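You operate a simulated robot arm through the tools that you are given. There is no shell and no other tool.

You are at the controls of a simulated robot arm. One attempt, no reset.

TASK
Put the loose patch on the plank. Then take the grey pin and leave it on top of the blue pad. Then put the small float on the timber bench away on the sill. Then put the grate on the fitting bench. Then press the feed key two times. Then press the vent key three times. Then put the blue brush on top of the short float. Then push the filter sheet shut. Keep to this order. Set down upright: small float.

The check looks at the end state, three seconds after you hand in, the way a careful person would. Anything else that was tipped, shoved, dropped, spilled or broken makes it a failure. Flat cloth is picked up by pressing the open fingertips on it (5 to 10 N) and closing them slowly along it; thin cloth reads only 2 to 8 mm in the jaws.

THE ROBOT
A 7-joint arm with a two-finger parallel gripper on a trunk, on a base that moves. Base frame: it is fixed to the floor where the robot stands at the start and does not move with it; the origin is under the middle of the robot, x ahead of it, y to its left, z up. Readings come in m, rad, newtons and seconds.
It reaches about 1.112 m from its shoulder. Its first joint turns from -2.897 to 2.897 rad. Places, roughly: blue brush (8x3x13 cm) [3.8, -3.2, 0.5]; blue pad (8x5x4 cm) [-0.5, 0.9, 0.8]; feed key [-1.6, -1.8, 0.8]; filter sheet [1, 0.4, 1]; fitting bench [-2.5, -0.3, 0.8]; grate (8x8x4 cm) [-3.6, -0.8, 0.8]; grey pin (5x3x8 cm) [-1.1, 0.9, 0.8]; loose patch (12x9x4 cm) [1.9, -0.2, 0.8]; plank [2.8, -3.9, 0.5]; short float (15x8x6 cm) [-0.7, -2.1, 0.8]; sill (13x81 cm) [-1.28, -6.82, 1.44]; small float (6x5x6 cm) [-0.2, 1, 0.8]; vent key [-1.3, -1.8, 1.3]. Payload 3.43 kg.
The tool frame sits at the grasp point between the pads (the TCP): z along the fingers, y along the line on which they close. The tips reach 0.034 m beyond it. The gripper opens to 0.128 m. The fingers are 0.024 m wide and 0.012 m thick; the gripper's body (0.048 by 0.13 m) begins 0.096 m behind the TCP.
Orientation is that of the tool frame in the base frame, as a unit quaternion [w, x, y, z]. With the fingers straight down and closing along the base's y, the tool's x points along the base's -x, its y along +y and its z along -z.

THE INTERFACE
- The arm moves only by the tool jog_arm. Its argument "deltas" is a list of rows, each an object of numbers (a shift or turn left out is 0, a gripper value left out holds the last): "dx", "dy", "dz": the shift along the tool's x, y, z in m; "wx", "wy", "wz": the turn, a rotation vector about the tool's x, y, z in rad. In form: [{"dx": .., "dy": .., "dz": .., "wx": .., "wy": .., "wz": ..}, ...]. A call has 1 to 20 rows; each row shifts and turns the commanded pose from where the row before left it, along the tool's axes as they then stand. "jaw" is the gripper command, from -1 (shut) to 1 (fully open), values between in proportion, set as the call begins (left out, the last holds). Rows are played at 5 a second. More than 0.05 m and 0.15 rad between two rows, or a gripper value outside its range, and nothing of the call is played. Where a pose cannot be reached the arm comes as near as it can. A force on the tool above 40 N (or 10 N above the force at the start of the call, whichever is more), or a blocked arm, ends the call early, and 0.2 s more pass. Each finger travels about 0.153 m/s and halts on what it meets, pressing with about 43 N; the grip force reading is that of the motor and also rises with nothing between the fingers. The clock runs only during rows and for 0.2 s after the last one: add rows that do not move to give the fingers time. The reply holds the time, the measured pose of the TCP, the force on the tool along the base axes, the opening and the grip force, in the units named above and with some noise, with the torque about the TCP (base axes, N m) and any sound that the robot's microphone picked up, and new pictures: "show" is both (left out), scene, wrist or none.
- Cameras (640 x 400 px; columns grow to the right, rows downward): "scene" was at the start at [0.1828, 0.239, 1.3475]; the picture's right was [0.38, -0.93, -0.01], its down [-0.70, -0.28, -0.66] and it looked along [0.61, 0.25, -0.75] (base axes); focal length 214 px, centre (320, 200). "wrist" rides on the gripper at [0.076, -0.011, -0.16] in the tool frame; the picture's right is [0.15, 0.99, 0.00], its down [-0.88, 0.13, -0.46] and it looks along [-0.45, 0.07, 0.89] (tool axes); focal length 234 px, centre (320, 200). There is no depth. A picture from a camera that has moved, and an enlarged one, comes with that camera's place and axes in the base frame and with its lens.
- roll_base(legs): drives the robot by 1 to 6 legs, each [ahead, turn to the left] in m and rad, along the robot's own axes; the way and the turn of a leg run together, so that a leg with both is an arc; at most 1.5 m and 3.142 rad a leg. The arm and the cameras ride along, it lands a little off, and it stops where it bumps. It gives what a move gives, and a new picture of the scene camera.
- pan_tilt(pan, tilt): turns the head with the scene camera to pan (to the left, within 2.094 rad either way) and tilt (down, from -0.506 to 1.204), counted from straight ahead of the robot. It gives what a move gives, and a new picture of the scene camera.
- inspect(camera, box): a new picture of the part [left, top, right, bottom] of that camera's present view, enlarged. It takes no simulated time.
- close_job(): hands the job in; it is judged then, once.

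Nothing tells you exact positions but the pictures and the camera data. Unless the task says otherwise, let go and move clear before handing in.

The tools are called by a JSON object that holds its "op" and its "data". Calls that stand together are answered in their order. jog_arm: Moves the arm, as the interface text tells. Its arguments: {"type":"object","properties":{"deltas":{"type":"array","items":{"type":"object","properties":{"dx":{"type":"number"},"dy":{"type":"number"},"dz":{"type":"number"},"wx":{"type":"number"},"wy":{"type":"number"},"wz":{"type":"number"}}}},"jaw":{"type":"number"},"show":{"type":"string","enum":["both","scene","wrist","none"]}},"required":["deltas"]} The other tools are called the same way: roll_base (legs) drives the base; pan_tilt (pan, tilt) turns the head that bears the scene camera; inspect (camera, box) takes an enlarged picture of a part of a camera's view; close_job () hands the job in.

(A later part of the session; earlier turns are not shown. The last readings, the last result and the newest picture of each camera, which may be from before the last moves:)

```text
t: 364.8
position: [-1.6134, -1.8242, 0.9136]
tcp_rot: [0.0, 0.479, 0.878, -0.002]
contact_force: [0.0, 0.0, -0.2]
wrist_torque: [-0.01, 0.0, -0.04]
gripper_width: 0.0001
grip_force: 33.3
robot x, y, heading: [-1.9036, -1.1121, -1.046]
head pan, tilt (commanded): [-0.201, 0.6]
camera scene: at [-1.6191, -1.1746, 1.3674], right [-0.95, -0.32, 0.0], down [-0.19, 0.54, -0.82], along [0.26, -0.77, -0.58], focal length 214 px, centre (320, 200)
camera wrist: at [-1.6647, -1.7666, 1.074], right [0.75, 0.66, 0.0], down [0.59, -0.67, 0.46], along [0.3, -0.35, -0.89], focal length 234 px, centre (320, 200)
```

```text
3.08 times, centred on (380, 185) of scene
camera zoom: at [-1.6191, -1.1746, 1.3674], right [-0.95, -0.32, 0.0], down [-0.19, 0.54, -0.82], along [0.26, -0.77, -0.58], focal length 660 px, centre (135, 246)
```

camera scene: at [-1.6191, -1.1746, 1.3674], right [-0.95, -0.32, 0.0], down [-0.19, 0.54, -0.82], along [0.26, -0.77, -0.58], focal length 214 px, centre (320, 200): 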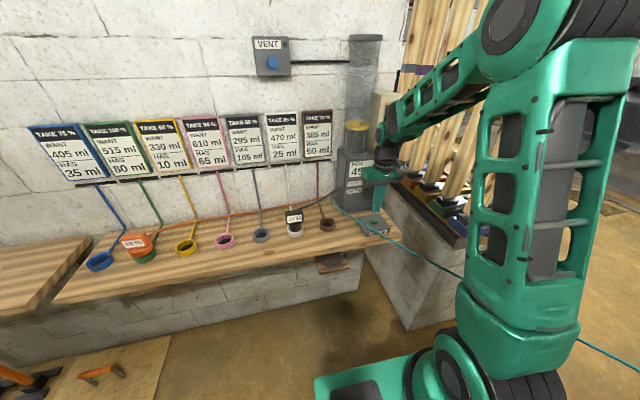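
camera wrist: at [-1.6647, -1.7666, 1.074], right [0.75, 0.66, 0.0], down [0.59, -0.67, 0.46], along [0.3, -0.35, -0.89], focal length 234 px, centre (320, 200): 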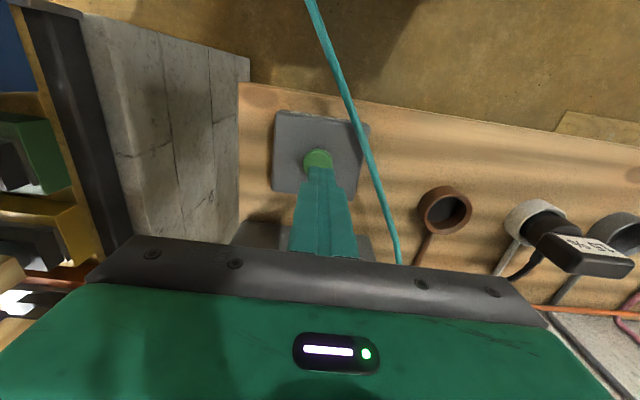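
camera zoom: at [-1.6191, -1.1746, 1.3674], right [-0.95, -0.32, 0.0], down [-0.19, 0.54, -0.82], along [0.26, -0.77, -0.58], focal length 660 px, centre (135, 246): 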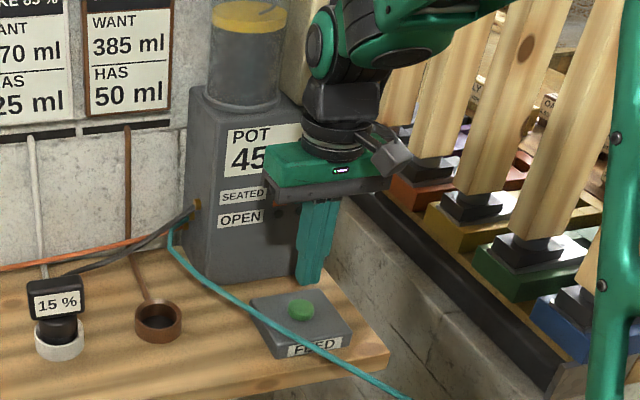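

Aligned. Lowering to the button and pressing until it clicks.

{"op": "jog_arm", "data": {"deltas": [{"dx": 0.004, "dz": 0.012}, {"dz": 0.01}, {}], "show": "none"}}

{"op": "jog_arm", "data": {"deltas": [{"dz": 0.004}, {}], "show": "none"}}

{"op": "jog_arm", "data": {"deltas": [{"dz": 0.004}, {}], "show": "none"}}

{"op": "inspect", "data": {"camera": "scene", "box": [340, 190, 420, 240]}}

```text
t: 365.6
position: [-1.6163, -1.8212, 0.8935]
tcp_rot: [0.0, 0.479, 0.878, -0.002]
contact_force: [0.2, 0.7, -0.6]
wrist_torque: [-0.02, -0.01, 0.04]
gripper_width: 0.0
grip_force: 33.5
robot x, y, heading: [-1.9052, -1.114, -1.045]
head pan, tilt (commanded): [-0.201, 0.6]
```

```text
t: 366.2
position: [-1.6153, -1.8202, 0.888]
tcp_rot: [0.0, 0.478, 0.878, -0.002]
contact_force: [1.1, 0.4, 0.4]
wrist_torque: [0.01, 0.03, -0.01]
gripper_width: 0.0002
grip_force: 33.0
robot x, y, heading: [-1.9024, -1.1153, -1.045]
head pan, tilt (commanded): [-0.201, 0.6]
```

```text
t: 366.8
position: [-1.6157, -1.8215, 0.8838]
tcp_rot: [0.0, 0.478, 0.878, -0.002]
contact_force: [-0.5, 0.5, 1.0]
wrist_torque: [-0.01, -0.02, -0.04]
gripper_width: 0.0
grip_force: 33.4
robot x, y, heading: [-1.9076, -1.1137, -1.041]
head pan, tilt (commanded): [-0.201, 0.6]
```

```text
8.00 times, centred on (380, 215) of scene
camera zoom: at [-1.6191, -1.1747, 1.3674], right [-0.95, -0.32, 0.0], down [-0.19, 0.54, -0.82], along [0.26, -0.77, -0.58], focal length 1716 px, centre (-160, 80)
```

zoom: 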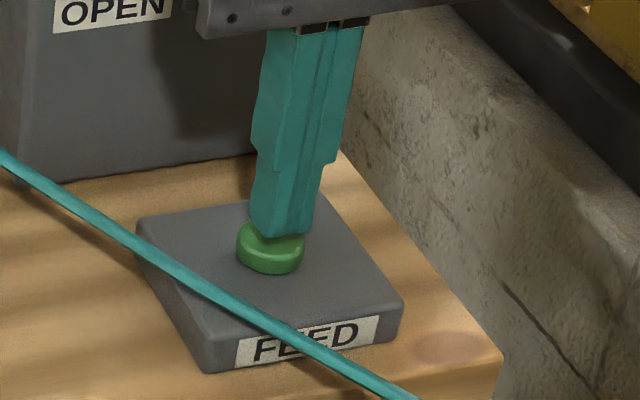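

{"op": "jog_arm", "data": {"deltas": [{"dx": 0.007, "dy": 0.003}, {"dz": 0.003}, {}], "show": "none"}}

{"op": "inspect", "data": {"camera": "scene", "box": [340, 190, 420, 240]}}

{"op": "inspect", "data": {"camera": "wrist", "box": [260, 120, 380, 220]}}

```text
t: 367.6
position: [-1.6167, -1.8148, 0.8816]
tcp_rot: [0.0, 0.479, 0.878, -0.002]
contact_force: [-1.2, 0.6, 0.4]
wrist_torque: [-0.02, -0.01, -0.03]
gripper_width: 0.0001
grip_force: 33.2
robot x, y, heading: [-1.9041, -1.1142, -1.047]
head pan, tilt (commanded): [-0.201, 0.6]
```

```text
8.00 times, centred on (380, 215) of scene
camera zoom: at [-1.6191, -1.1747, 1.3674], right [-0.95, -0.32, 0.0], down [-0.19, 0.54, -0.82], along [0.26, -0.77, -0.58], focal length 1716 px, centre (-160, 80)
```

zoom: 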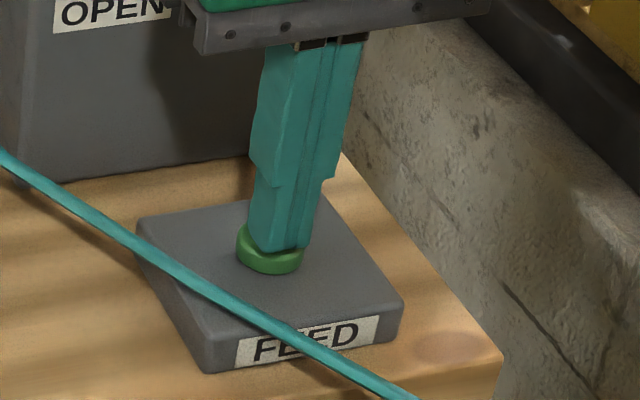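

```text
4.00 times, centred on (320, 170) of wrist
camera zoom: at [-1.6671, -1.7558, 1.0419], right [0.75, 0.66, 0.0], down [0.59, -0.67, 0.46], along [0.3, -0.35, -0.89], focal length 937 px, centre (320, 320)
```

zoom: 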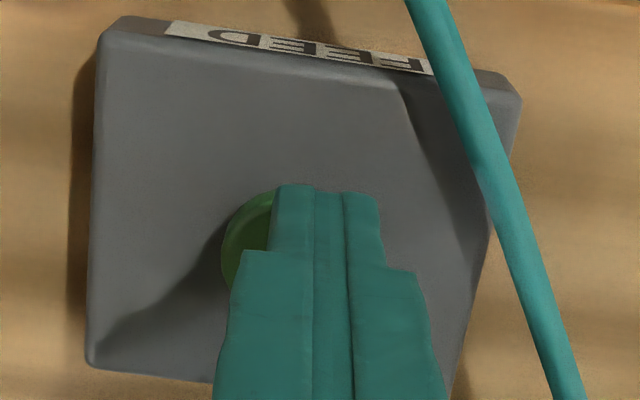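

{"op": "jog_arm", "data": {"deltas": [{"dy": -0.005}, {"dz": 0.003}, {}], "show": "none"}}

{"op": "jog_arm", "data": {"deltas": [{"dz": 0.003}, {}], "show": "none"}}

{"op": "jog_arm", "data": {"deltas": [{"dz": 0.003}, {}], "show": "none"}}

```text
t: 368.4
position: [-1.6216, -1.8162, 0.8787]
tcp_rot: [-0.001, 0.479, 0.878, -0.002]
contact_force: [0.3, 0.7, -0.1]
wrist_torque: [0.01, 0.01, -0.03]
gripper_width: 0.0
grip_force: 33.3
robot x, y, heading: [-1.9027, -1.1124, -1.045]
head pan, tilt (commanded): [-0.201, 0.6]
```

```text
t: 369.0
position: [-1.6199, -1.8157, 0.8756]
tcp_rot: [0.0, 0.479, 0.878, -0.002]
contact_force: [0.4, 0.2, -0.3]
wrist_torque: [0.02, -0.01, -0.02]
gripper_width: 0.0
grip_force: 33.5
robot x, y, heading: [-1.9052, -1.1093, -1.046]
head pan, tilt (commanded): [-0.201, 0.6]
```

```text
t: 369.6
position: [-1.6216, -1.8156, 0.8717]
tcp_rot: [0.0, 0.478, 0.878, -0.002]
contact_force: [-0.1, 0.2, 0.6]
wrist_torque: [0.03, 0.0, -0.01]
gripper_width: 0.0
grip_force: 32.9
robot x, y, heading: [-1.9054, -1.1116, -1.039]
head pan, tilt (commanded): [-0.201, 0.6]
```

{"op": "jog_arm", "data": {"deltas": [{"dz": 0.003}, {}], "show": "none"}}

{"op": "jog_arm", "data": {"deltas": [{"dz": 0.003}, {}], "show": "none"}}

{"op": "inspect", "data": {"camera": "scene", "box": [340, 190, 420, 240]}}

```text
t: 370.2
position: [-1.6204, -1.8157, 0.8691]
tcp_rot: [0.0, 0.479, 0.878, -0.001]
contact_force: [-1.0, 0.3, 3.7]
wrist_torque: [-0.02, 0.02, -0.04]
gripper_width: 0.0001
grip_force: 32.8
robot x, y, heading: [-1.9067, -1.1177, -1.044]
head pan, tilt (commanded): [-0.201, 0.6]
heard: click
```

```text
t: 370.8
position: [-1.6216, -1.8145, 0.8673]
tcp_rot: [0.001, 0.48, 0.878, -0.002]
contact_force: [-4.7, -0.8, 16.6]
wrist_torque: [-0.1, 0.06, -0.02]
gripper_width: 0.0
grip_force: 32.9
robot x, y, heading: [-1.906, -1.1143, -1.044]
head pan, tilt (commanded): [-0.201, 0.6]
```

```text
8.00 times, centred on (380, 215) of scene
camera zoom: at [-1.6195, -1.1741, 1.3675], right [-0.95, -0.32, 0.0], down [-0.19, 0.54, -0.82], along [0.26, -0.77, -0.58], focal length 1716 px, centre (-160, 80)
```

zoom: 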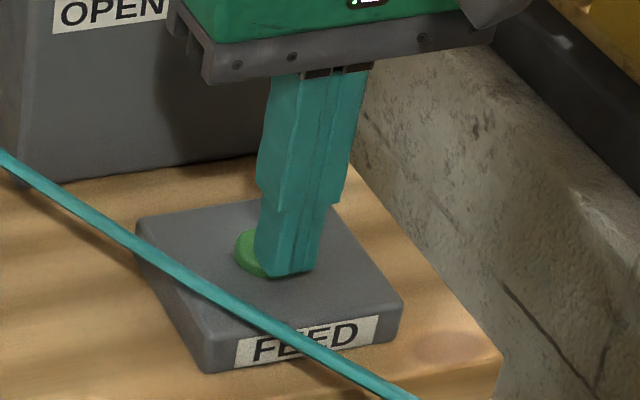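

A click was heard: first press registered. Lifting clear, then pressing a second time.

{"op": "jog_arm", "data": {"deltas": [{"dz": -0.01}, {"dz": -0.01}, {}, {}], "show": "none"}}

{"op": "inspect", "data": {"camera": "scene", "box": [320, 140, 440, 240]}}

```text
t: 371.8
position: [-1.6222, -1.8157, 0.8854]
tcp_rot: [0.0, 0.479, 0.878, -0.002]
contact_force: [0.5, 0.3, 0.5]
wrist_torque: [-0.01, 0.01, 0.0]
gripper_width: 0.0001
grip_force: 32.9
robot x, y, heading: [-1.9066, -1.1129, -1.047]
head pan, tilt (commanded): [-0.201, 0.6]
```

```text
4.00 times, centred on (380, 190) of scene
camera zoom: at [-1.6191, -1.1747, 1.3674], right [-0.95, -0.32, 0.0], down [-0.19, 0.54, -0.82], along [0.26, -0.77, -0.58], focal length 858 px, centre (80, 240)
```

zoom: 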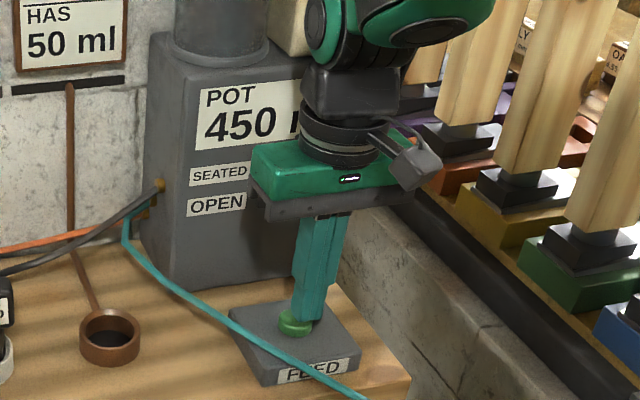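

{"op": "jog_arm", "data": {"deltas": [{"dx": -0.003, "dy": 0.005}, {"dz": 0.007}, {"dz": 0.006}, {}], "show": "none"}}

{"op": "jog_arm", "data": {"deltas": [{"dz": 0.003}, {}], "show": "none"}}

```text
t: 372.8
position: [-1.616, -1.8156, 0.8721]
tcp_rot: [0.0, 0.48, 0.878, -0.002]
contact_force: [0.1, 0.1, 0.9]
wrist_torque: [0.0, 0.0, -0.02]
gripper_width: 0.0
grip_force: 33.2
robot x, y, heading: [-1.9032, -1.1145, -1.043]
head pan, tilt (commanded): [-0.201, 0.6]
```

```text
t: 373.4
position: [-1.6156, -1.816, 0.8692]
tcp_rot: [0.0, 0.478, 0.878, -0.002]
contact_force: [0.5, -1.6, 2.5]
wrist_torque: [-0.04, 0.01, -0.04]
gripper_width: 0.0
grip_force: 33.1
robot x, y, heading: [-1.9049, -1.1162, -1.043]
head pan, tilt (commanded): [-0.201, 0.6]
heard: click
```

Second click heard. Raising well clear, then looking at the VENT button on the wall.

{"op": "jog_arm", "data": {"deltas": [{"dz": -0.01}, {"dz": -0.03}, {"dz": -0.045}, {"dz": -0.045}, {"dz": -0.045}, {"dz": -0.045}, {"dz": -0.045}, {"dx": 0.04}, {"dx": 0.04}, {"dx": 0.04}, {"dx": 0.04}, {}], "show": "scene"}}

{"op": "pan_tilt", "data": {"pan": -0.1, "tilt": 0.2}}

{"op": "inspect", "data": {"camera": "scene", "box": [240, 60, 440, 220]}}

```text
t: 376.0
position: [-1.7016, -1.6801, 1.1342]
tcp_rot: [-0.001, 0.479, 0.878, -0.001]
contact_force: [1.1, 0.7, 0.3]
wrist_torque: [0.03, 0.0, 0.01]
gripper_width: 0.0
grip_force: 33.0
robot x, y, heading: [-1.9035, -1.1135, -1.045]
head pan, tilt (commanded): [-0.201, 0.6]
camera scene: at [-1.6191, -1.1746, 1.3674], right [-0.95, -0.32, 0.0], down [-0.19, 0.54, -0.82], along [0.26, -0.77, -0.58], focal length 214 px, centre (320, 200)
```

scene: 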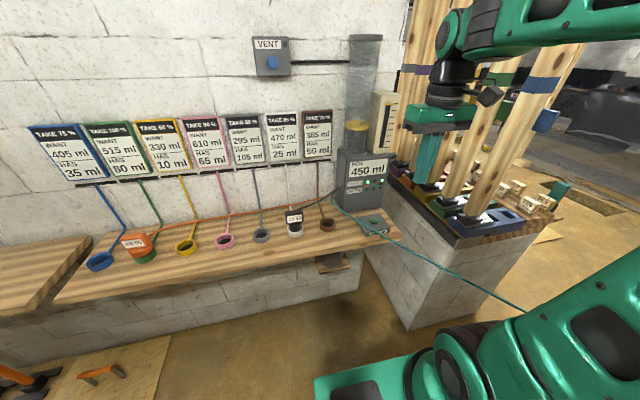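

```text
t: 376.9
position: [-1.7023, -1.6808, 1.1355]
tcp_rot: [0.0, 0.479, 0.878, -0.002]
contact_force: [0.2, -0.3, 0.7]
wrist_torque: [0.02, 0.0, -0.04]
gripper_width: 0.0001
grip_force: 32.8
robot x, y, heading: [-1.9049, -1.1116, -1.043]
head pan, tilt (commanded): [-0.099, 0.201]
camera scene: at [-1.6086, -1.1761, 1.4041], right [-0.91, -0.42, 0.0], down [-0.09, 0.19, -0.98], along [0.41, -0.89, -0.21], focal length 214 px, centre (320, 200)
```

scene: 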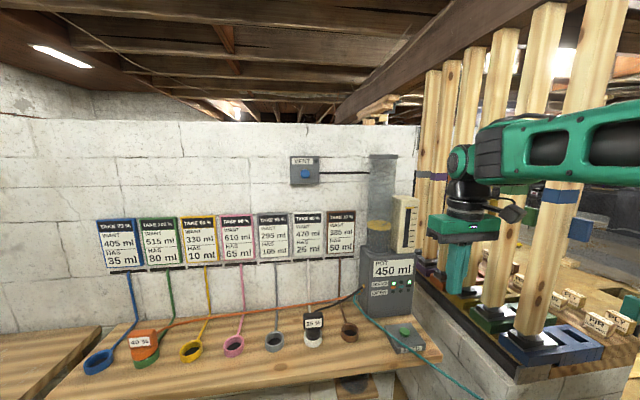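

```text
2.50 times, centred on (340, 140) of scene
camera zoom: at [-1.6086, -1.1761, 1.4041], right [-0.91, -0.42, 0.0], down [-0.09, 0.19, -0.98], along [0.41, -0.89, -0.21], focal length 536 px, centre (270, 350)
```

zoom: 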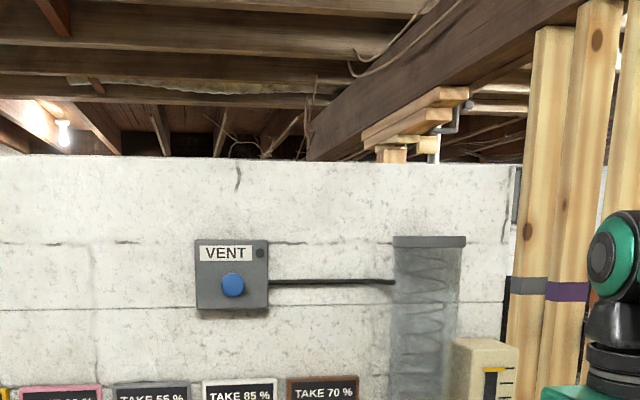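

The VENT button is at about (-1.244, -1.842, 1.338), facing me. I'll shift the arm left and tilt the closed gripper horizontal to press it.

{"op": "jog_arm", "data": {"deltas": [{"dx": -0.0174, "dy": 0.0389, "dz": -0.0075}, {"dx": -0.0174, "dy": 0.0389, "dz": -0.0075}, {"dx": -0.0174, "dy": 0.0389, "dz": -0.0075}, {"dx": -0.0174, "dy": 0.0389, "dz": -0.0075}, {"dx": -0.0174, "dy": 0.0389, "dz": -0.0075}, {"dx": -0.0174, "dy": 0.0389, "dz": -0.0075}, {"dx": -0.0174, "dy": 0.0389, "dz": -0.0075}, {"dx": -0.0174, "dy": 0.0389, "dz": -0.0075}, {"wz": 0.044}, {}], "show": "none"}}

{"op": "jog_arm", "data": {"deltas": [{"wy": -0.1428}, {"wy": -0.1428}, {"wy": -0.1428}, {"wy": -0.1428}, {"wy": -0.1428}, {"wy": -0.1428}, {"wy": -0.1428}, {"wy": -0.1428}, {"wy": -0.1428}, {"wy": -0.1428}, {"wy": -0.1428}, {}]}}

```text
t: 379.1
position: [-1.3642, -1.628, 1.1932]
tcp_rot: [0.0, 0.498, 0.867, -0.001]
contact_force: [0.4, 0.1, 0.6]
wrist_torque: [-0.02, 0.03, 0.03]
gripper_width: 0.0
grip_force: 32.9
robot x, y, heading: [-1.9052, -1.1173, -1.043]
head pan, tilt (commanded): [-0.099, 0.201]
```

```text
t: 381.7
position: [-1.3649, -1.6275, 1.1951]
tcp_rot: [0.613, 0.35, 0.613, -0.354]
contact_force: [0.3, -0.3, -0.6]
wrist_torque: [0.04, -0.04, 0.04]
gripper_width: 0.0
grip_force: 32.7
robot x, y, heading: [-1.9055, -1.1144, -1.045]
head pan, tilt (commanded): [-0.099, 0.201]
camera scene: at [-1.6086, -1.176, 1.4041], right [-0.91, -0.42, 0.0], down [-0.09, 0.19, -0.98], along [0.41, -0.89, -0.21], focal length 214 px, centre (320, 200)
camera wrist: at [-1.4558, -1.4973, 1.119], right [0.85, 0.5, -0.15], down [-0.12, 0.46, 0.88], along [0.51, -0.73, 0.45], focal length 234 px, centre (320, 200)
```

scene: 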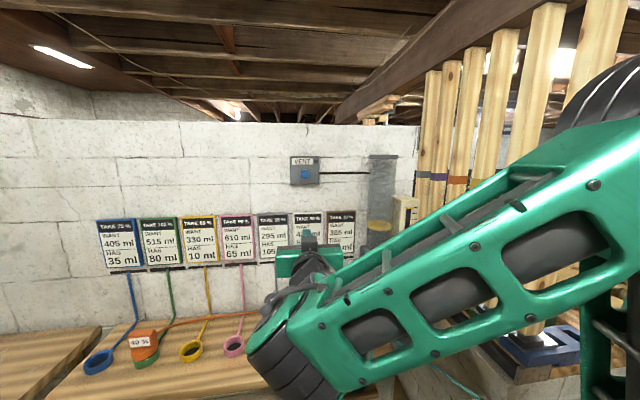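
wrist: 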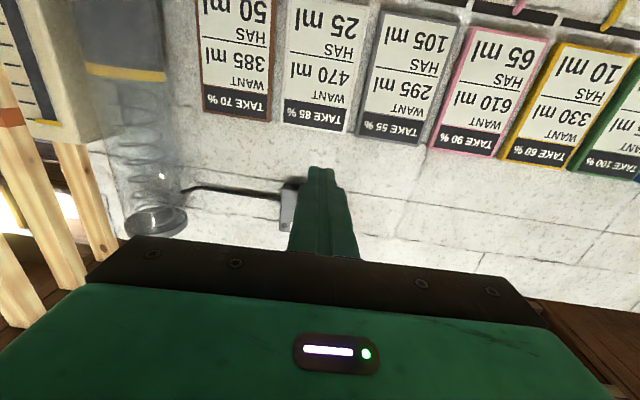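

{"op": "jog_arm", "data": {"deltas": [{"dx": -0.0357}, {"dx": -0.0357}, {"dx": -0.0357}, {"dx": -0.0357}, {}]}}

{"op": "inspect", "data": {"camera": "wrist", "box": [220, 100, 420, 225]}}

{"op": "inspect", "data": {"camera": "scene", "box": [260, 130, 360, 230]}}

```text
t: 382.9
position: [-1.3657, -1.6282, 1.3355]
tcp_rot: [0.613, 0.351, 0.613, -0.354]
contact_force: [0.1, 0.4, 0.7]
wrist_torque: [-0.01, 0.01, -0.02]
gripper_width: 0.0
grip_force: 32.9
robot x, y, heading: [-1.9048, -1.113, -1.048]
head pan, tilt (commanded): [-0.099, 0.201]
camera scene: at [-1.6086, -1.1761, 1.4041], right [-0.91, -0.42, 0.0], down [-0.09, 0.19, -0.98], along [0.41, -0.89, -0.21], focal length 214 px, centre (320, 200)
camera wrist: at [-1.4557, -1.4968, 1.2605], right [0.85, 0.5, -0.15], down [-0.12, 0.46, 0.88], along [0.51, -0.73, 0.45], focal length 234 px, centre (320, 200)
```

scene: 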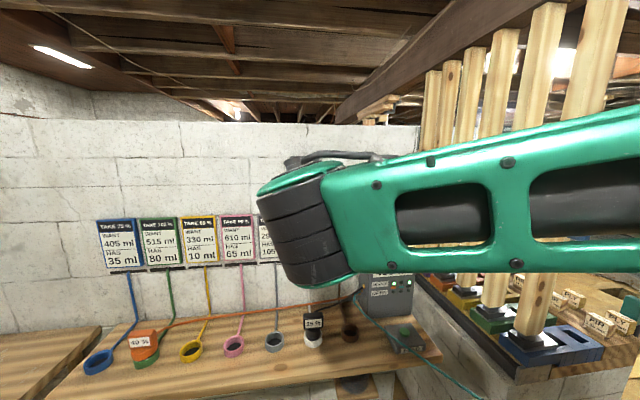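
wrist: 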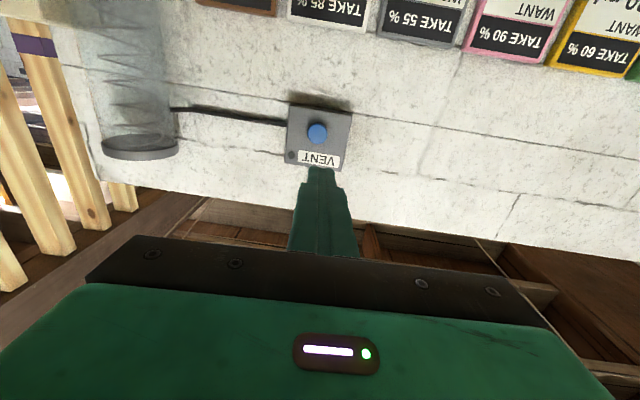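

```text
3.20 times, centred on (320, 162) of wrist
camera zoom: at [-1.4557, -1.4968, 1.2605], right [0.85, 0.5, -0.15], down [-0.12, 0.46, 0.88], along [0.51, -0.73, 0.45], focal length 749 px, centre (320, 320)
```

zoom: 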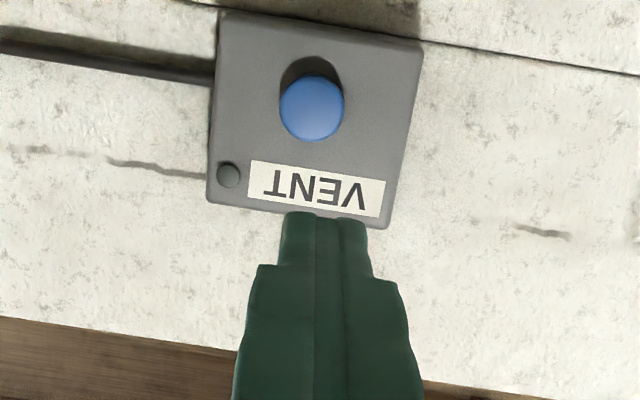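

```text
4.00 times, centred on (310, 180) of scene
camera zoom: at [-1.6086, -1.1761, 1.4041], right [-0.91, -0.42, 0.0], down [-0.09, 0.19, -0.98], along [0.41, -0.89, -0.21], focal length 858 px, centre (360, 280)
```

zoom: 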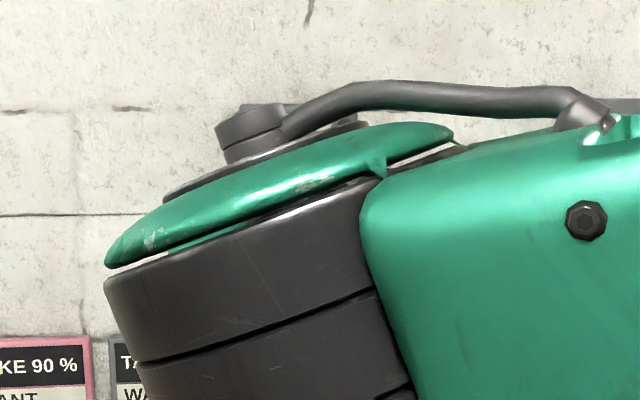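

The fingertip points right at the blue button. Advancing toward it.

{"op": "jog_arm", "data": {"deltas": [{"dx": -0.003, "dy": -0.002, "dz": 0.04}, {"dz": 0.04}, {"dz": 0.04}, {"dz": 0.04}, {}], "show": "wrist"}}

{"op": "inspect", "data": {"camera": "wrist", "box": [240, 120, 400, 220]}}

```text
t: 384.1
position: [-1.2842, -1.7685, 1.3421]
tcp_rot: [0.613, 0.35, 0.614, -0.353]
contact_force: [0.0, 0.1, 0.4]
wrist_torque: [-0.01, 0.01, -0.02]
gripper_width: 0.0001
grip_force: 33.4
robot x, y, heading: [-1.9045, -1.1147, -1.041]
head pan, tilt (commanded): [-0.099, 0.201]
camera wrist: at [-1.3751, -1.6373, 1.266], right [0.85, 0.5, -0.15], down [-0.12, 0.46, 0.88], along [0.51, -0.73, 0.45], focal length 234 px, centre (320, 200)
```

wrist: 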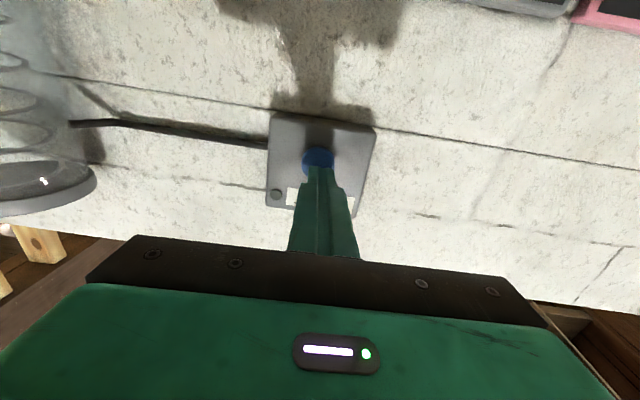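

```text
4.00 times, centred on (320, 170) of wrist
camera zoom: at [-1.3751, -1.6373, 1.266], right [0.85, 0.5, -0.15], down [-0.12, 0.46, 0.88], along [0.51, -0.73, 0.45], focal length 937 px, centre (320, 320)
```

zoom: 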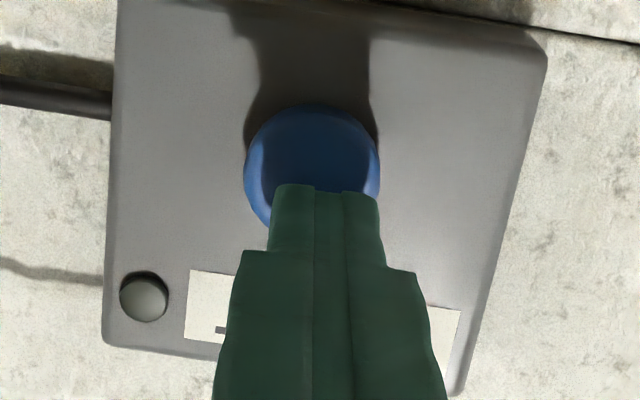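

{"op": "jog_arm", "data": {"deltas": [{"dz": 0.02}, {"dz": 0.014}, {}], "show": "none"}}

{"op": "jog_arm", "data": {"deltas": [{"dz": 0.004}, {}], "show": "none"}}

{"op": "jog_arm", "data": {"deltas": [{"dz": 0.004}, {}], "show": "wrist"}}

```text
t: 384.7
position: [-1.2766, -1.7782, 1.3481]
tcp_rot: [0.614, 0.348, 0.614, -0.353]
contact_force: [-1.9, 0.4, -3.2]
wrist_torque: [-0.02, 0.04, 0.02]
gripper_width: 0.0
grip_force: 33.2
robot x, y, heading: [-1.9017, -1.1165, -1.043]
head pan, tilt (commanded): [-0.099, 0.201]
heard: click, click
stopped in row 2: the force on the tool passed its limit at 212 N (the readings are from after the stop); the commanded pose is now the measured one
```

```text
t: 385.3
position: [-1.2745, -1.7783, 1.3499]
tcp_rot: [0.615, 0.349, 0.613, -0.352]
contact_force: [-0.8, 2.9, 0.0]
wrist_torque: [-0.01, 0.01, 0.03]
gripper_width: 0.0
grip_force: 32.8
robot x, y, heading: [-1.9059, -1.1173, -1.043]
head pan, tilt (commanded): [-0.099, 0.201]
heard: click
```

```text
t: 385.9
position: [-1.2727, -1.781, 1.3509]
tcp_rot: [0.615, 0.347, 0.613, -0.354]
contact_force: [-9.6, 16.5, -6.0]
wrist_torque: [0.29, 0.16, 0.06]
gripper_width: 0.0003
grip_force: 32.9
robot x, y, heading: [-1.9012, -1.113, -1.037]
head pan, tilt (commanded): [-0.099, 0.201]
camera wrist: at [-1.3641, -1.6508, 1.2739], right [0.85, 0.5, -0.15], down [-0.12, 0.47, 0.88], along [0.51, -0.73, 0.46], focal length 234 px, centre (320, 200)
```

wrist: 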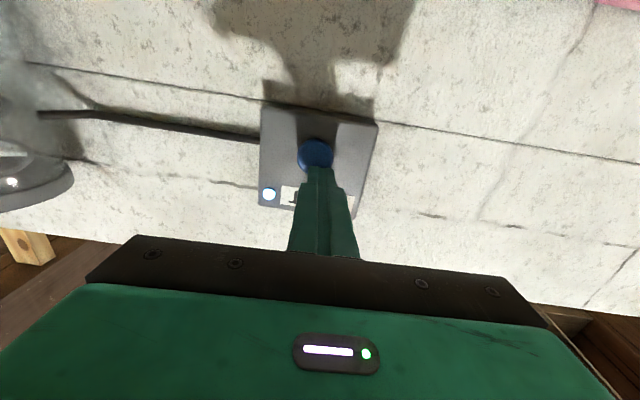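

Clicks came early: two in the first touch (a bounce) and one more in the next step, so three in total. I'll back off now without pressing again and check the panel.

{"op": "jog_arm", "data": {"deltas": [{"dz": -0.01}, {"dz": -0.02}, {"dz": -0.03}, {"dz": -0.04}, {}], "show": "wrist"}}

{"op": "inspect", "data": {"camera": "wrist", "box": [220, 80, 420, 225]}}

{"op": "inspect", "data": {"camera": "scene", "box": [240, 120, 460, 380]}}

```text
t: 387.1
position: [-1.3221, -1.6978, 1.348]
tcp_rot: [0.615, 0.348, 0.613, -0.353]
contact_force: [0.0, 0.0, 0.2]
wrist_torque: [-0.03, -0.03, -0.01]
gripper_width: 0.0
grip_force: 32.9
robot x, y, heading: [-1.9041, -1.1126, -1.045]
head pan, tilt (commanded): [-0.099, 0.201]
camera wrist: at [-1.414, -1.5678, 1.2712], right [0.85, 0.5, -0.15], down [-0.12, 0.47, 0.88], along [0.51, -0.73, 0.46], focal length 234 px, centre (320, 200)
```

wrist: 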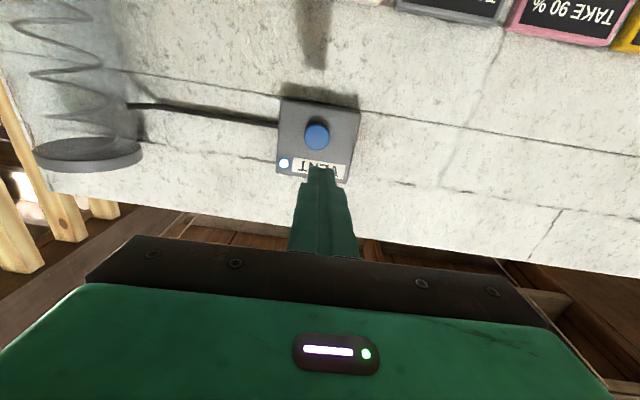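

```text
2.76 times, centred on (320, 152) of wrist
camera zoom: at [-1.414, -1.5678, 1.2712], right [0.85, 0.5, -0.15], down [-0.12, 0.47, 0.88], along [0.51, -0.73, 0.46], focal length 646 px, centre (320, 331)
```

zoom: 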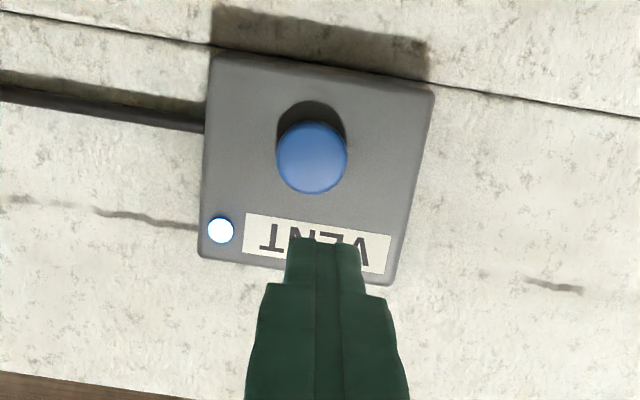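

```text
1.54 times, centred on (350, 250) of scene
camera zoom: at [-1.6086, -1.1757, 1.4041], right [-0.91, -0.42, 0.0], down [-0.09, 0.19, -0.98], along [0.41, -0.89, -0.21], focal length 330 px, centre (274, 123)
```

zoom: 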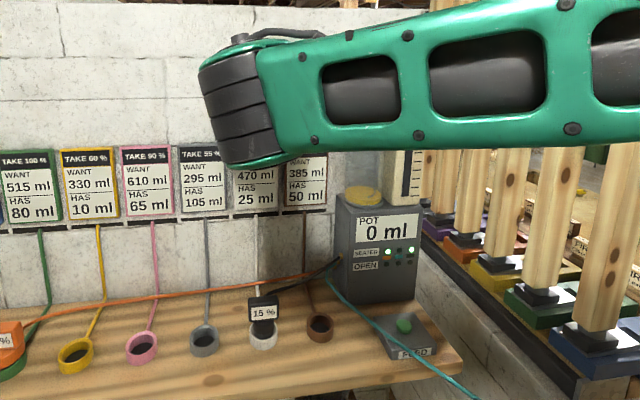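

Three clicks were heard in total and the vent lamp is lit (the pot reads 0 ml, i.e. vented). I take the vent presses as done. Now I restore the vertical tool posture and retract.

{"op": "jog_arm", "data": {"deltas": [{"dx": 0.038, "dz": -0.0207}, {"dx": 0.038, "dz": -0.0207}, {"dx": 0.038, "dz": -0.0207}, {"dx": 0.038, "dz": -0.0207}, {"wy": 0.1428}, {"wy": 0.1428}, {"wy": 0.1428}, {"wy": 0.1428}, {"wy": 0.1428}, {"wy": 0.1428}, {"wy": 0.1428}, {"wy": 0.1428}, {"wy": 0.1428}, {"wy": 0.1428}, {"wy": 0.1428}, {}], "show": "scene"}}

{"op": "inspect", "data": {"camera": "scene", "box": [240, 120, 460, 380]}}

```text
t: 390.5
position: [-1.3648, -1.6281, 1.1973]
tcp_rot: [0.002, 0.496, 0.869, -0.003]
contact_force: [0.1, -0.7, 1.0]
wrist_torque: [-0.02, 0.0, -0.02]
gripper_width: 0.0002
grip_force: 32.3
robot x, y, heading: [-1.906, -1.1157, -1.045]
head pan, tilt (commanded): [-0.099, 0.201]
camera scene: at [-1.6087, -1.1756, 1.4041], right [-0.91, -0.42, 0.0], down [-0.09, 0.19, -0.98], along [0.41, -0.89, -0.21], focal length 214 px, centre (320, 200)
```

scene: 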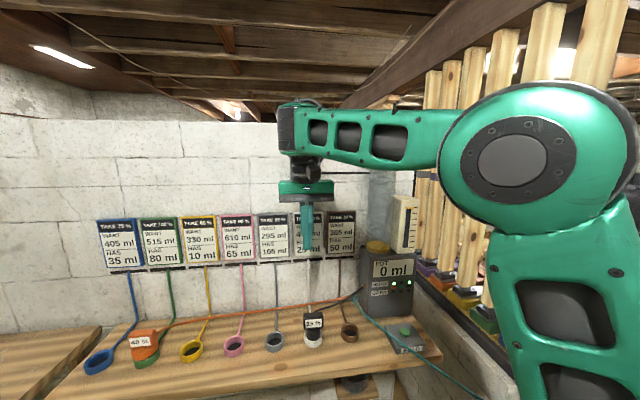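

```text
1.54 times, centred on (350, 250) of scene
camera zoom: at [-1.6087, -1.1756, 1.4041], right [-0.91, -0.42, 0.0], down [-0.09, 0.19, -0.98], along [0.41, -0.89, -0.21], focal length 330 px, centre (274, 123)
```

zoom: 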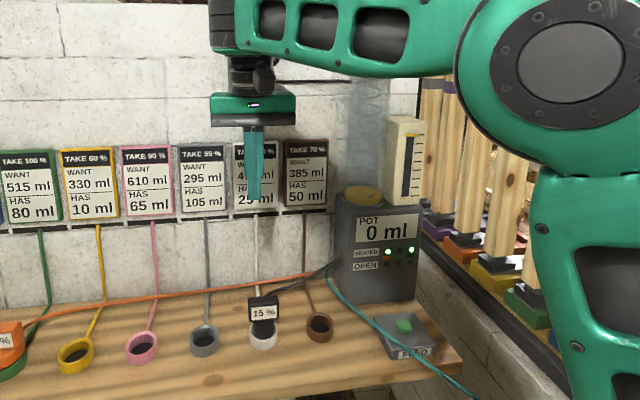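

Retracting the arm and heading out along the corridor toward the far wall for the brush; I'll look at the short float on the way.

{"op": "jog_arm", "data": {"deltas": [{"dx": 0.0146, "dy": -0.0375, "dz": 0.005}, {"dx": 0.0146, "dy": -0.0375, "dz": 0.005}, {"dx": 0.0146, "dy": -0.0375, "dz": 0.005}, {"dx": 0.0146, "dy": -0.0375, "dz": 0.005}, {"dx": 0.0146, "dy": -0.0375, "dz": 0.005}, {"dx": 0.0146, "dy": -0.0375, "dz": 0.005}, {"dx": 0.0146, "dy": -0.0375, "dz": 0.005}, {"dx": 0.0146, "dy": -0.0375, "dz": 0.005}, {}], "jaw": 0, "show": "none"}}

{"op": "roll_base", "data": {"legs": [[0, 1.571], [1.3, 0], [1.25, 0], [0, -1.571], [1.2, 0]]}}

{"op": "pan_tilt", "data": {"pan": -1.9, "tilt": 0.45}}

```text
t: 392.5
position: [-1.6852, -1.6793, 1.1609]
tcp_rot: [0.002, 0.496, 0.868, -0.004]
contact_force: [0.0, -0.2, -0.6]
wrist_torque: [0.02, 0.0, -0.03]
gripper_width: 0.0641
grip_force: 0.0
robot x, y, heading: [-1.9022, -1.1147, -1.044]
head pan, tilt (commanded): [-0.099, 0.201]
```

```text
t: 419.5
position: [1.119, -1.3949, 1.1597]
tcp_rot: [0.003, 0.493, 0.87, -0.004]
contact_force: [-0.6, -0.4, -0.1]
wrist_torque: [-0.02, 0.01, 0.01]
gripper_width: 0.0641
grip_force: 0.1
robot x, y, heading: [0.8993, -0.8267, -1.042]
head pan, tilt (commanded): [-0.099, 0.201]
camera scene: at [1.1933, -0.8914, 1.4041], right [-0.91, -0.42, 0.0], down [-0.09, 0.19, -0.98], along [0.41, -0.89, -0.21], focal length 214 px, centre (320, 200)
```

scene: 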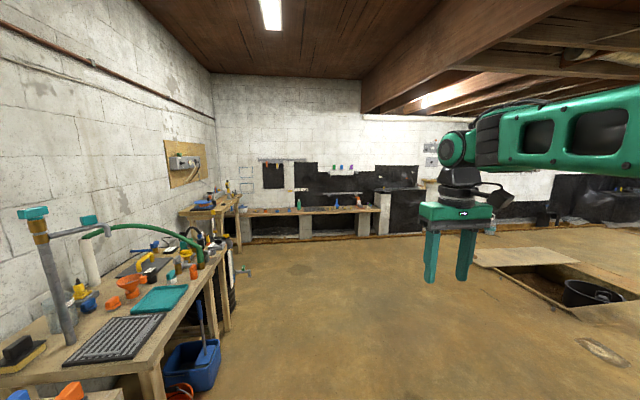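

```text
t: 421.3
position: [1.1135, -1.3833, 1.1666]
tcp_rot: [0.008, 0.494, 0.869, -0.007]
contact_force: [-0.1, -0.2, 0.3]
wrist_torque: [0.01, 0.01, -0.01]
gripper_width: 0.0641
grip_force: 0.1
robot x, y, heading: [0.9002, -0.8308, -1.037]
head pan, tilt (commanded): [-1.901, 0.45]
camera scene: at [1.0641, -0.8248, 1.3826], right [-0.2, 0.98, 0.01], down [0.42, 0.1, -0.9], along [-0.89, -0.17, -0.43], focal length 214 px, centre (320, 200)
```

scene: 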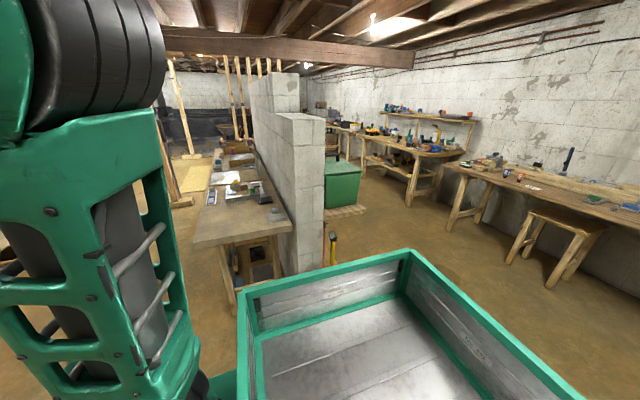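

{"op": "inspect", "data": {"camera": "scene", "box": [180, 120, 320, 250]}}

```text
3.08 times, centred on (250, 185) of scene
camera zoom: at [1.0641, -0.8248, 1.3826], right [-0.2, 0.98, 0.01], down [0.42, 0.1, -0.9], along [-0.89, -0.17, -0.43], focal length 660 px, centre (535, 246)
```

zoom: 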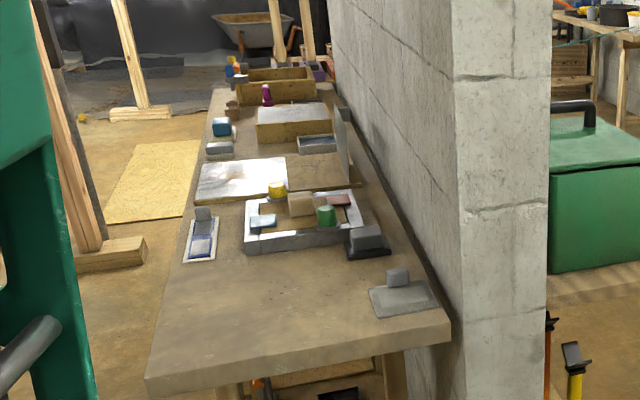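

The short float is among the items on that bench; I'll identify it when I come back. Driving on to the far-wall board for the blue brush.

{"op": "roll_base", "data": {"legs": [[0, 0.078], [1.2, 0], [0.53, 0], [0, 0.282], [1.07, 0], [0, 0.13]]}}

{"op": "pan_tilt", "data": {"pan": 0.1, "tilt": 0.8}}

{"op": "jog_arm", "data": {"deltas": [{}, {}], "show": "scene"}}

```text
t: 437.5
position: [3.1531, -3.3192, 1.1672]
tcp_rot: [0.01, 0.274, 0.962, -0.005]
contact_force: [-0.6, 0.1, 0.5]
wrist_torque: [-0.03, -0.03, 0.02]
gripper_width: 0.0642
grip_force: 0.0
robot x, y, heading: [2.7071, -2.9292, -0.558]
head pan, tilt (commanded): [-1.901, 0.45]
camera scene: at [2.8503, -2.848, 1.3826], right [-0.63, 0.78, 0.01], down [0.33, 0.28, -0.9], along [-0.7, -0.56, -0.43], focal length 214 px, centre (320, 200)
```

scene: 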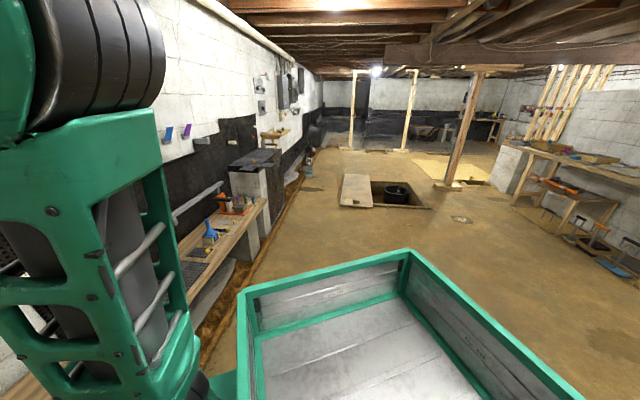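

```text
t: 439.4
position: [3.1406, -3.31, 1.1747]
tcp_rot: [0.014, 0.273, 0.962, -0.007]
contact_force: [0.0, -0.3, -0.6]
wrist_torque: [0.01, 0.03, -0.01]
gripper_width: 0.064
grip_force: 0.1
robot x, y, heading: [2.7068, -2.9282, -0.564]
head pan, tilt (commanded): [0.099, 0.799]
camera scene: at [2.9937, -2.8258, 1.3507], right [-0.45, -0.9, 0.0], down [-0.65, 0.32, -0.69], along [0.62, -0.31, -0.73], focal length 214 px, centre (320, 200)
```

scene: 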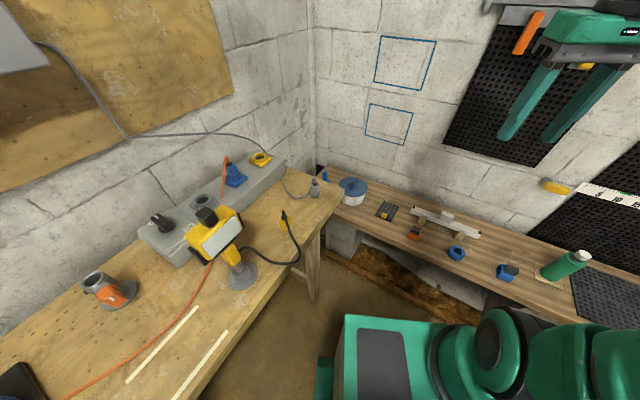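

```text
t: 440.0
position: [3.1402, -3.3111, 1.173]
tcp_rot: [0.015, 0.273, 0.962, -0.007]
contact_force: [-0.3, 0.3, 0.1]
wrist_torque: [0.0, -0.01, 0.01]
gripper_width: 0.064
grip_force: 0.2
robot x, y, heading: [2.7032, -2.9328, -0.558]
head pan, tilt (commanded): [0.099, 0.799]
camera scene: at [2.9937, -2.8258, 1.3507], right [-0.44, -0.9, 0.0], down [-0.65, 0.32, -0.69], along [0.62, -0.3, -0.73], focal length 214 px, centre (320, 200)
```

scene: 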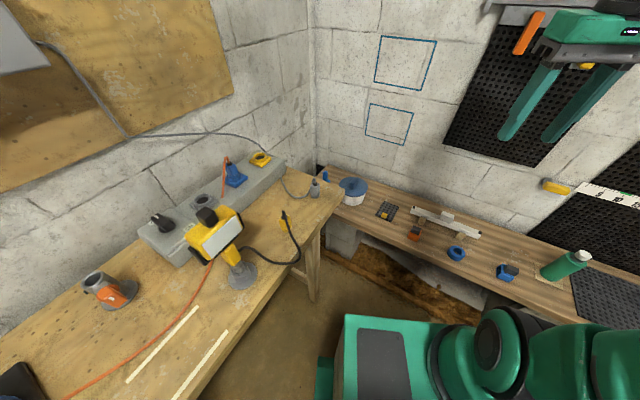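

{"op": "roll_base", "data": {"legs": [[0.12, 0]]}}

{"op": "jog_arm", "data": {"deltas": [{}, {}], "show": "scene"}}

```text
t: 441.3
position: [3.2432, -3.377, 1.1733]
tcp_rot: [0.016, 0.273, 0.962, -0.008]
contact_force: [0.6, -0.3, -0.1]
wrist_torque: [0.03, -0.04, 0.0]
gripper_width: 0.0639
grip_force: 0.1
robot x, y, heading: [2.808, -2.9974, -0.56]
head pan, tilt (commanded): [0.099, 0.799]
camera scene: at [3.0963, -2.8903, 1.3506], right [-0.45, -0.9, 0.0], down [-0.65, 0.32, -0.69], along [0.62, -0.3, -0.73], focal length 214 px, centre (320, 200)
```

scene: 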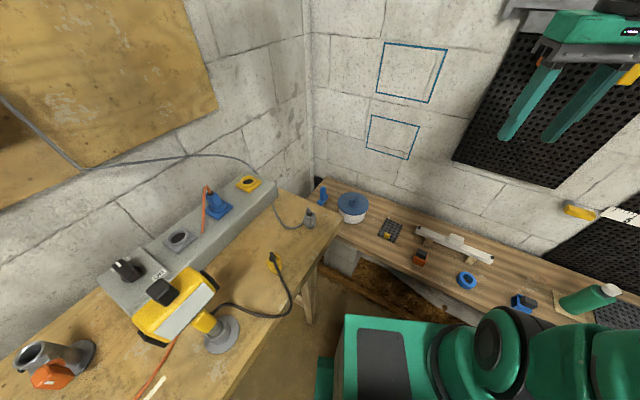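

```text
t: 441.9
position: [3.2293, -3.3686, 1.1805]
tcp_rot: [0.022, 0.273, 0.962, -0.009]
contact_force: [-0.4, -0.8, -0.6]
wrist_torque: [-0.03, 0.0, -0.04]
gripper_width: 0.0638
grip_force: 0.0
robot x, y, heading: [2.8079, -2.9934, -0.565]
head pan, tilt (commanded): [0.099, 0.799]
camera scene: at [3.0963, -2.8902, 1.3507], right [-0.44, -0.9, 0.0], down [-0.65, 0.32, -0.69], along [0.62, -0.3, -0.73], focal length 214 px, centre (320, 200)
```

scene: 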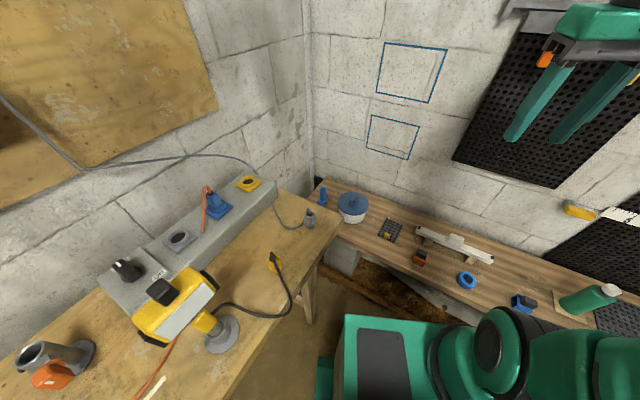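

{"op": "jog_arm", "data": {"deltas": [{"dx": -0.0298, "dy": 0.0303, "dz": 0.006, "wy": 0.0036}, {"dx": -0.0298, "dy": 0.0303, "dz": 0.006, "wy": 0.0036}, {"dx": -0.0298, "dy": 0.0303, "dz": 0.006, "wy": 0.0036}, {"dx": -0.0298, "dy": 0.0303, "dz": 0.006, "wy": 0.0036}, {"dx": -0.0298, "dy": 0.0303, "dz": 0.006, "wy": 0.0036}, {"dx": -0.0298, "dy": 0.0303, "dz": 0.006, "wy": 0.0036}, {"dx": -0.0298, "dy": 0.0303, "dz": 0.006, "wy": 0.0036}, {"dx": -0.0298, "dy": 0.0303, "dz": 0.006, "wy": 0.0036}, {"dx": -0.0298, "dy": 0.0303, "dz": 0.006, "wy": 0.0036}, {"dx": -0.0298, "dy": 0.0303, "dz": 0.006, "wy": 0.0036}, {"dx": -0.0298, "dy": 0.0303, "dz": 0.006, "wy": 0.0036}, {"dx": -0.0298, "dy": 0.0303, "dz": 0.006, "wy": 0.0036}, {}]}}

{"op": "inspect", "data": {"camera": "wrist", "box": [200, 40, 440, 190]}}

```text
t: 444.7
position: [3.7291, -3.2485, 1.1152]
tcp_rot: [0.001, 0.272, 0.962, -0.003]
contact_force: [0.0, -0.1, 0.0]
wrist_torque: [0.02, -0.01, -0.01]
gripper_width: 0.0643
grip_force: 0.0
robot x, y, heading: [2.8109, -2.9945, -0.558]
head pan, tilt (commanded): [0.099, 0.799]
camera scene: at [3.0965, -2.8903, 1.3506], right [-0.45, -0.9, 0.0], down [-0.65, 0.32, -0.69], along [0.62, -0.3, -0.73], focal length 214 px, centre (320, 200)
camera wrist: at [3.6584, -3.2177, 1.276], right [0.4, 0.92, -0.01], down [0.82, -0.35, 0.46], along [0.42, -0.19, -0.89], focal length 234 px, centre (320, 200)
```

scene: 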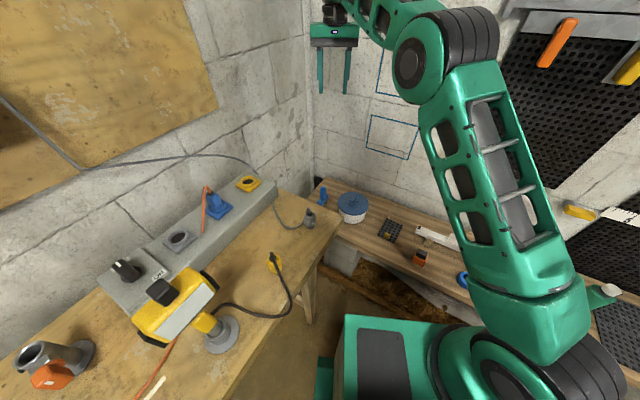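
wrist: 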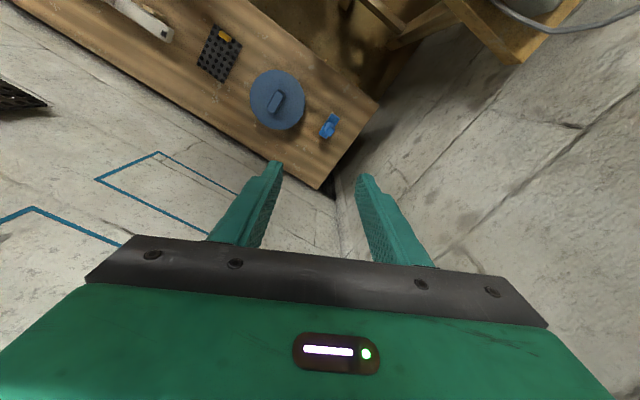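

```text
2.67 times, centred on (320, 115) of wrist
camera zoom: at [3.6584, -3.2177, 1.276], right [0.4, 0.92, -0.01], down [0.82, -0.35, 0.46], along [0.42, -0.19, -0.89], focal length 624 px, centre (320, 427)
```

zoom: 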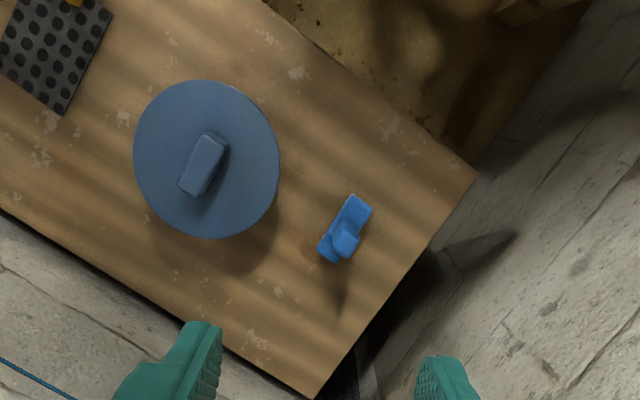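

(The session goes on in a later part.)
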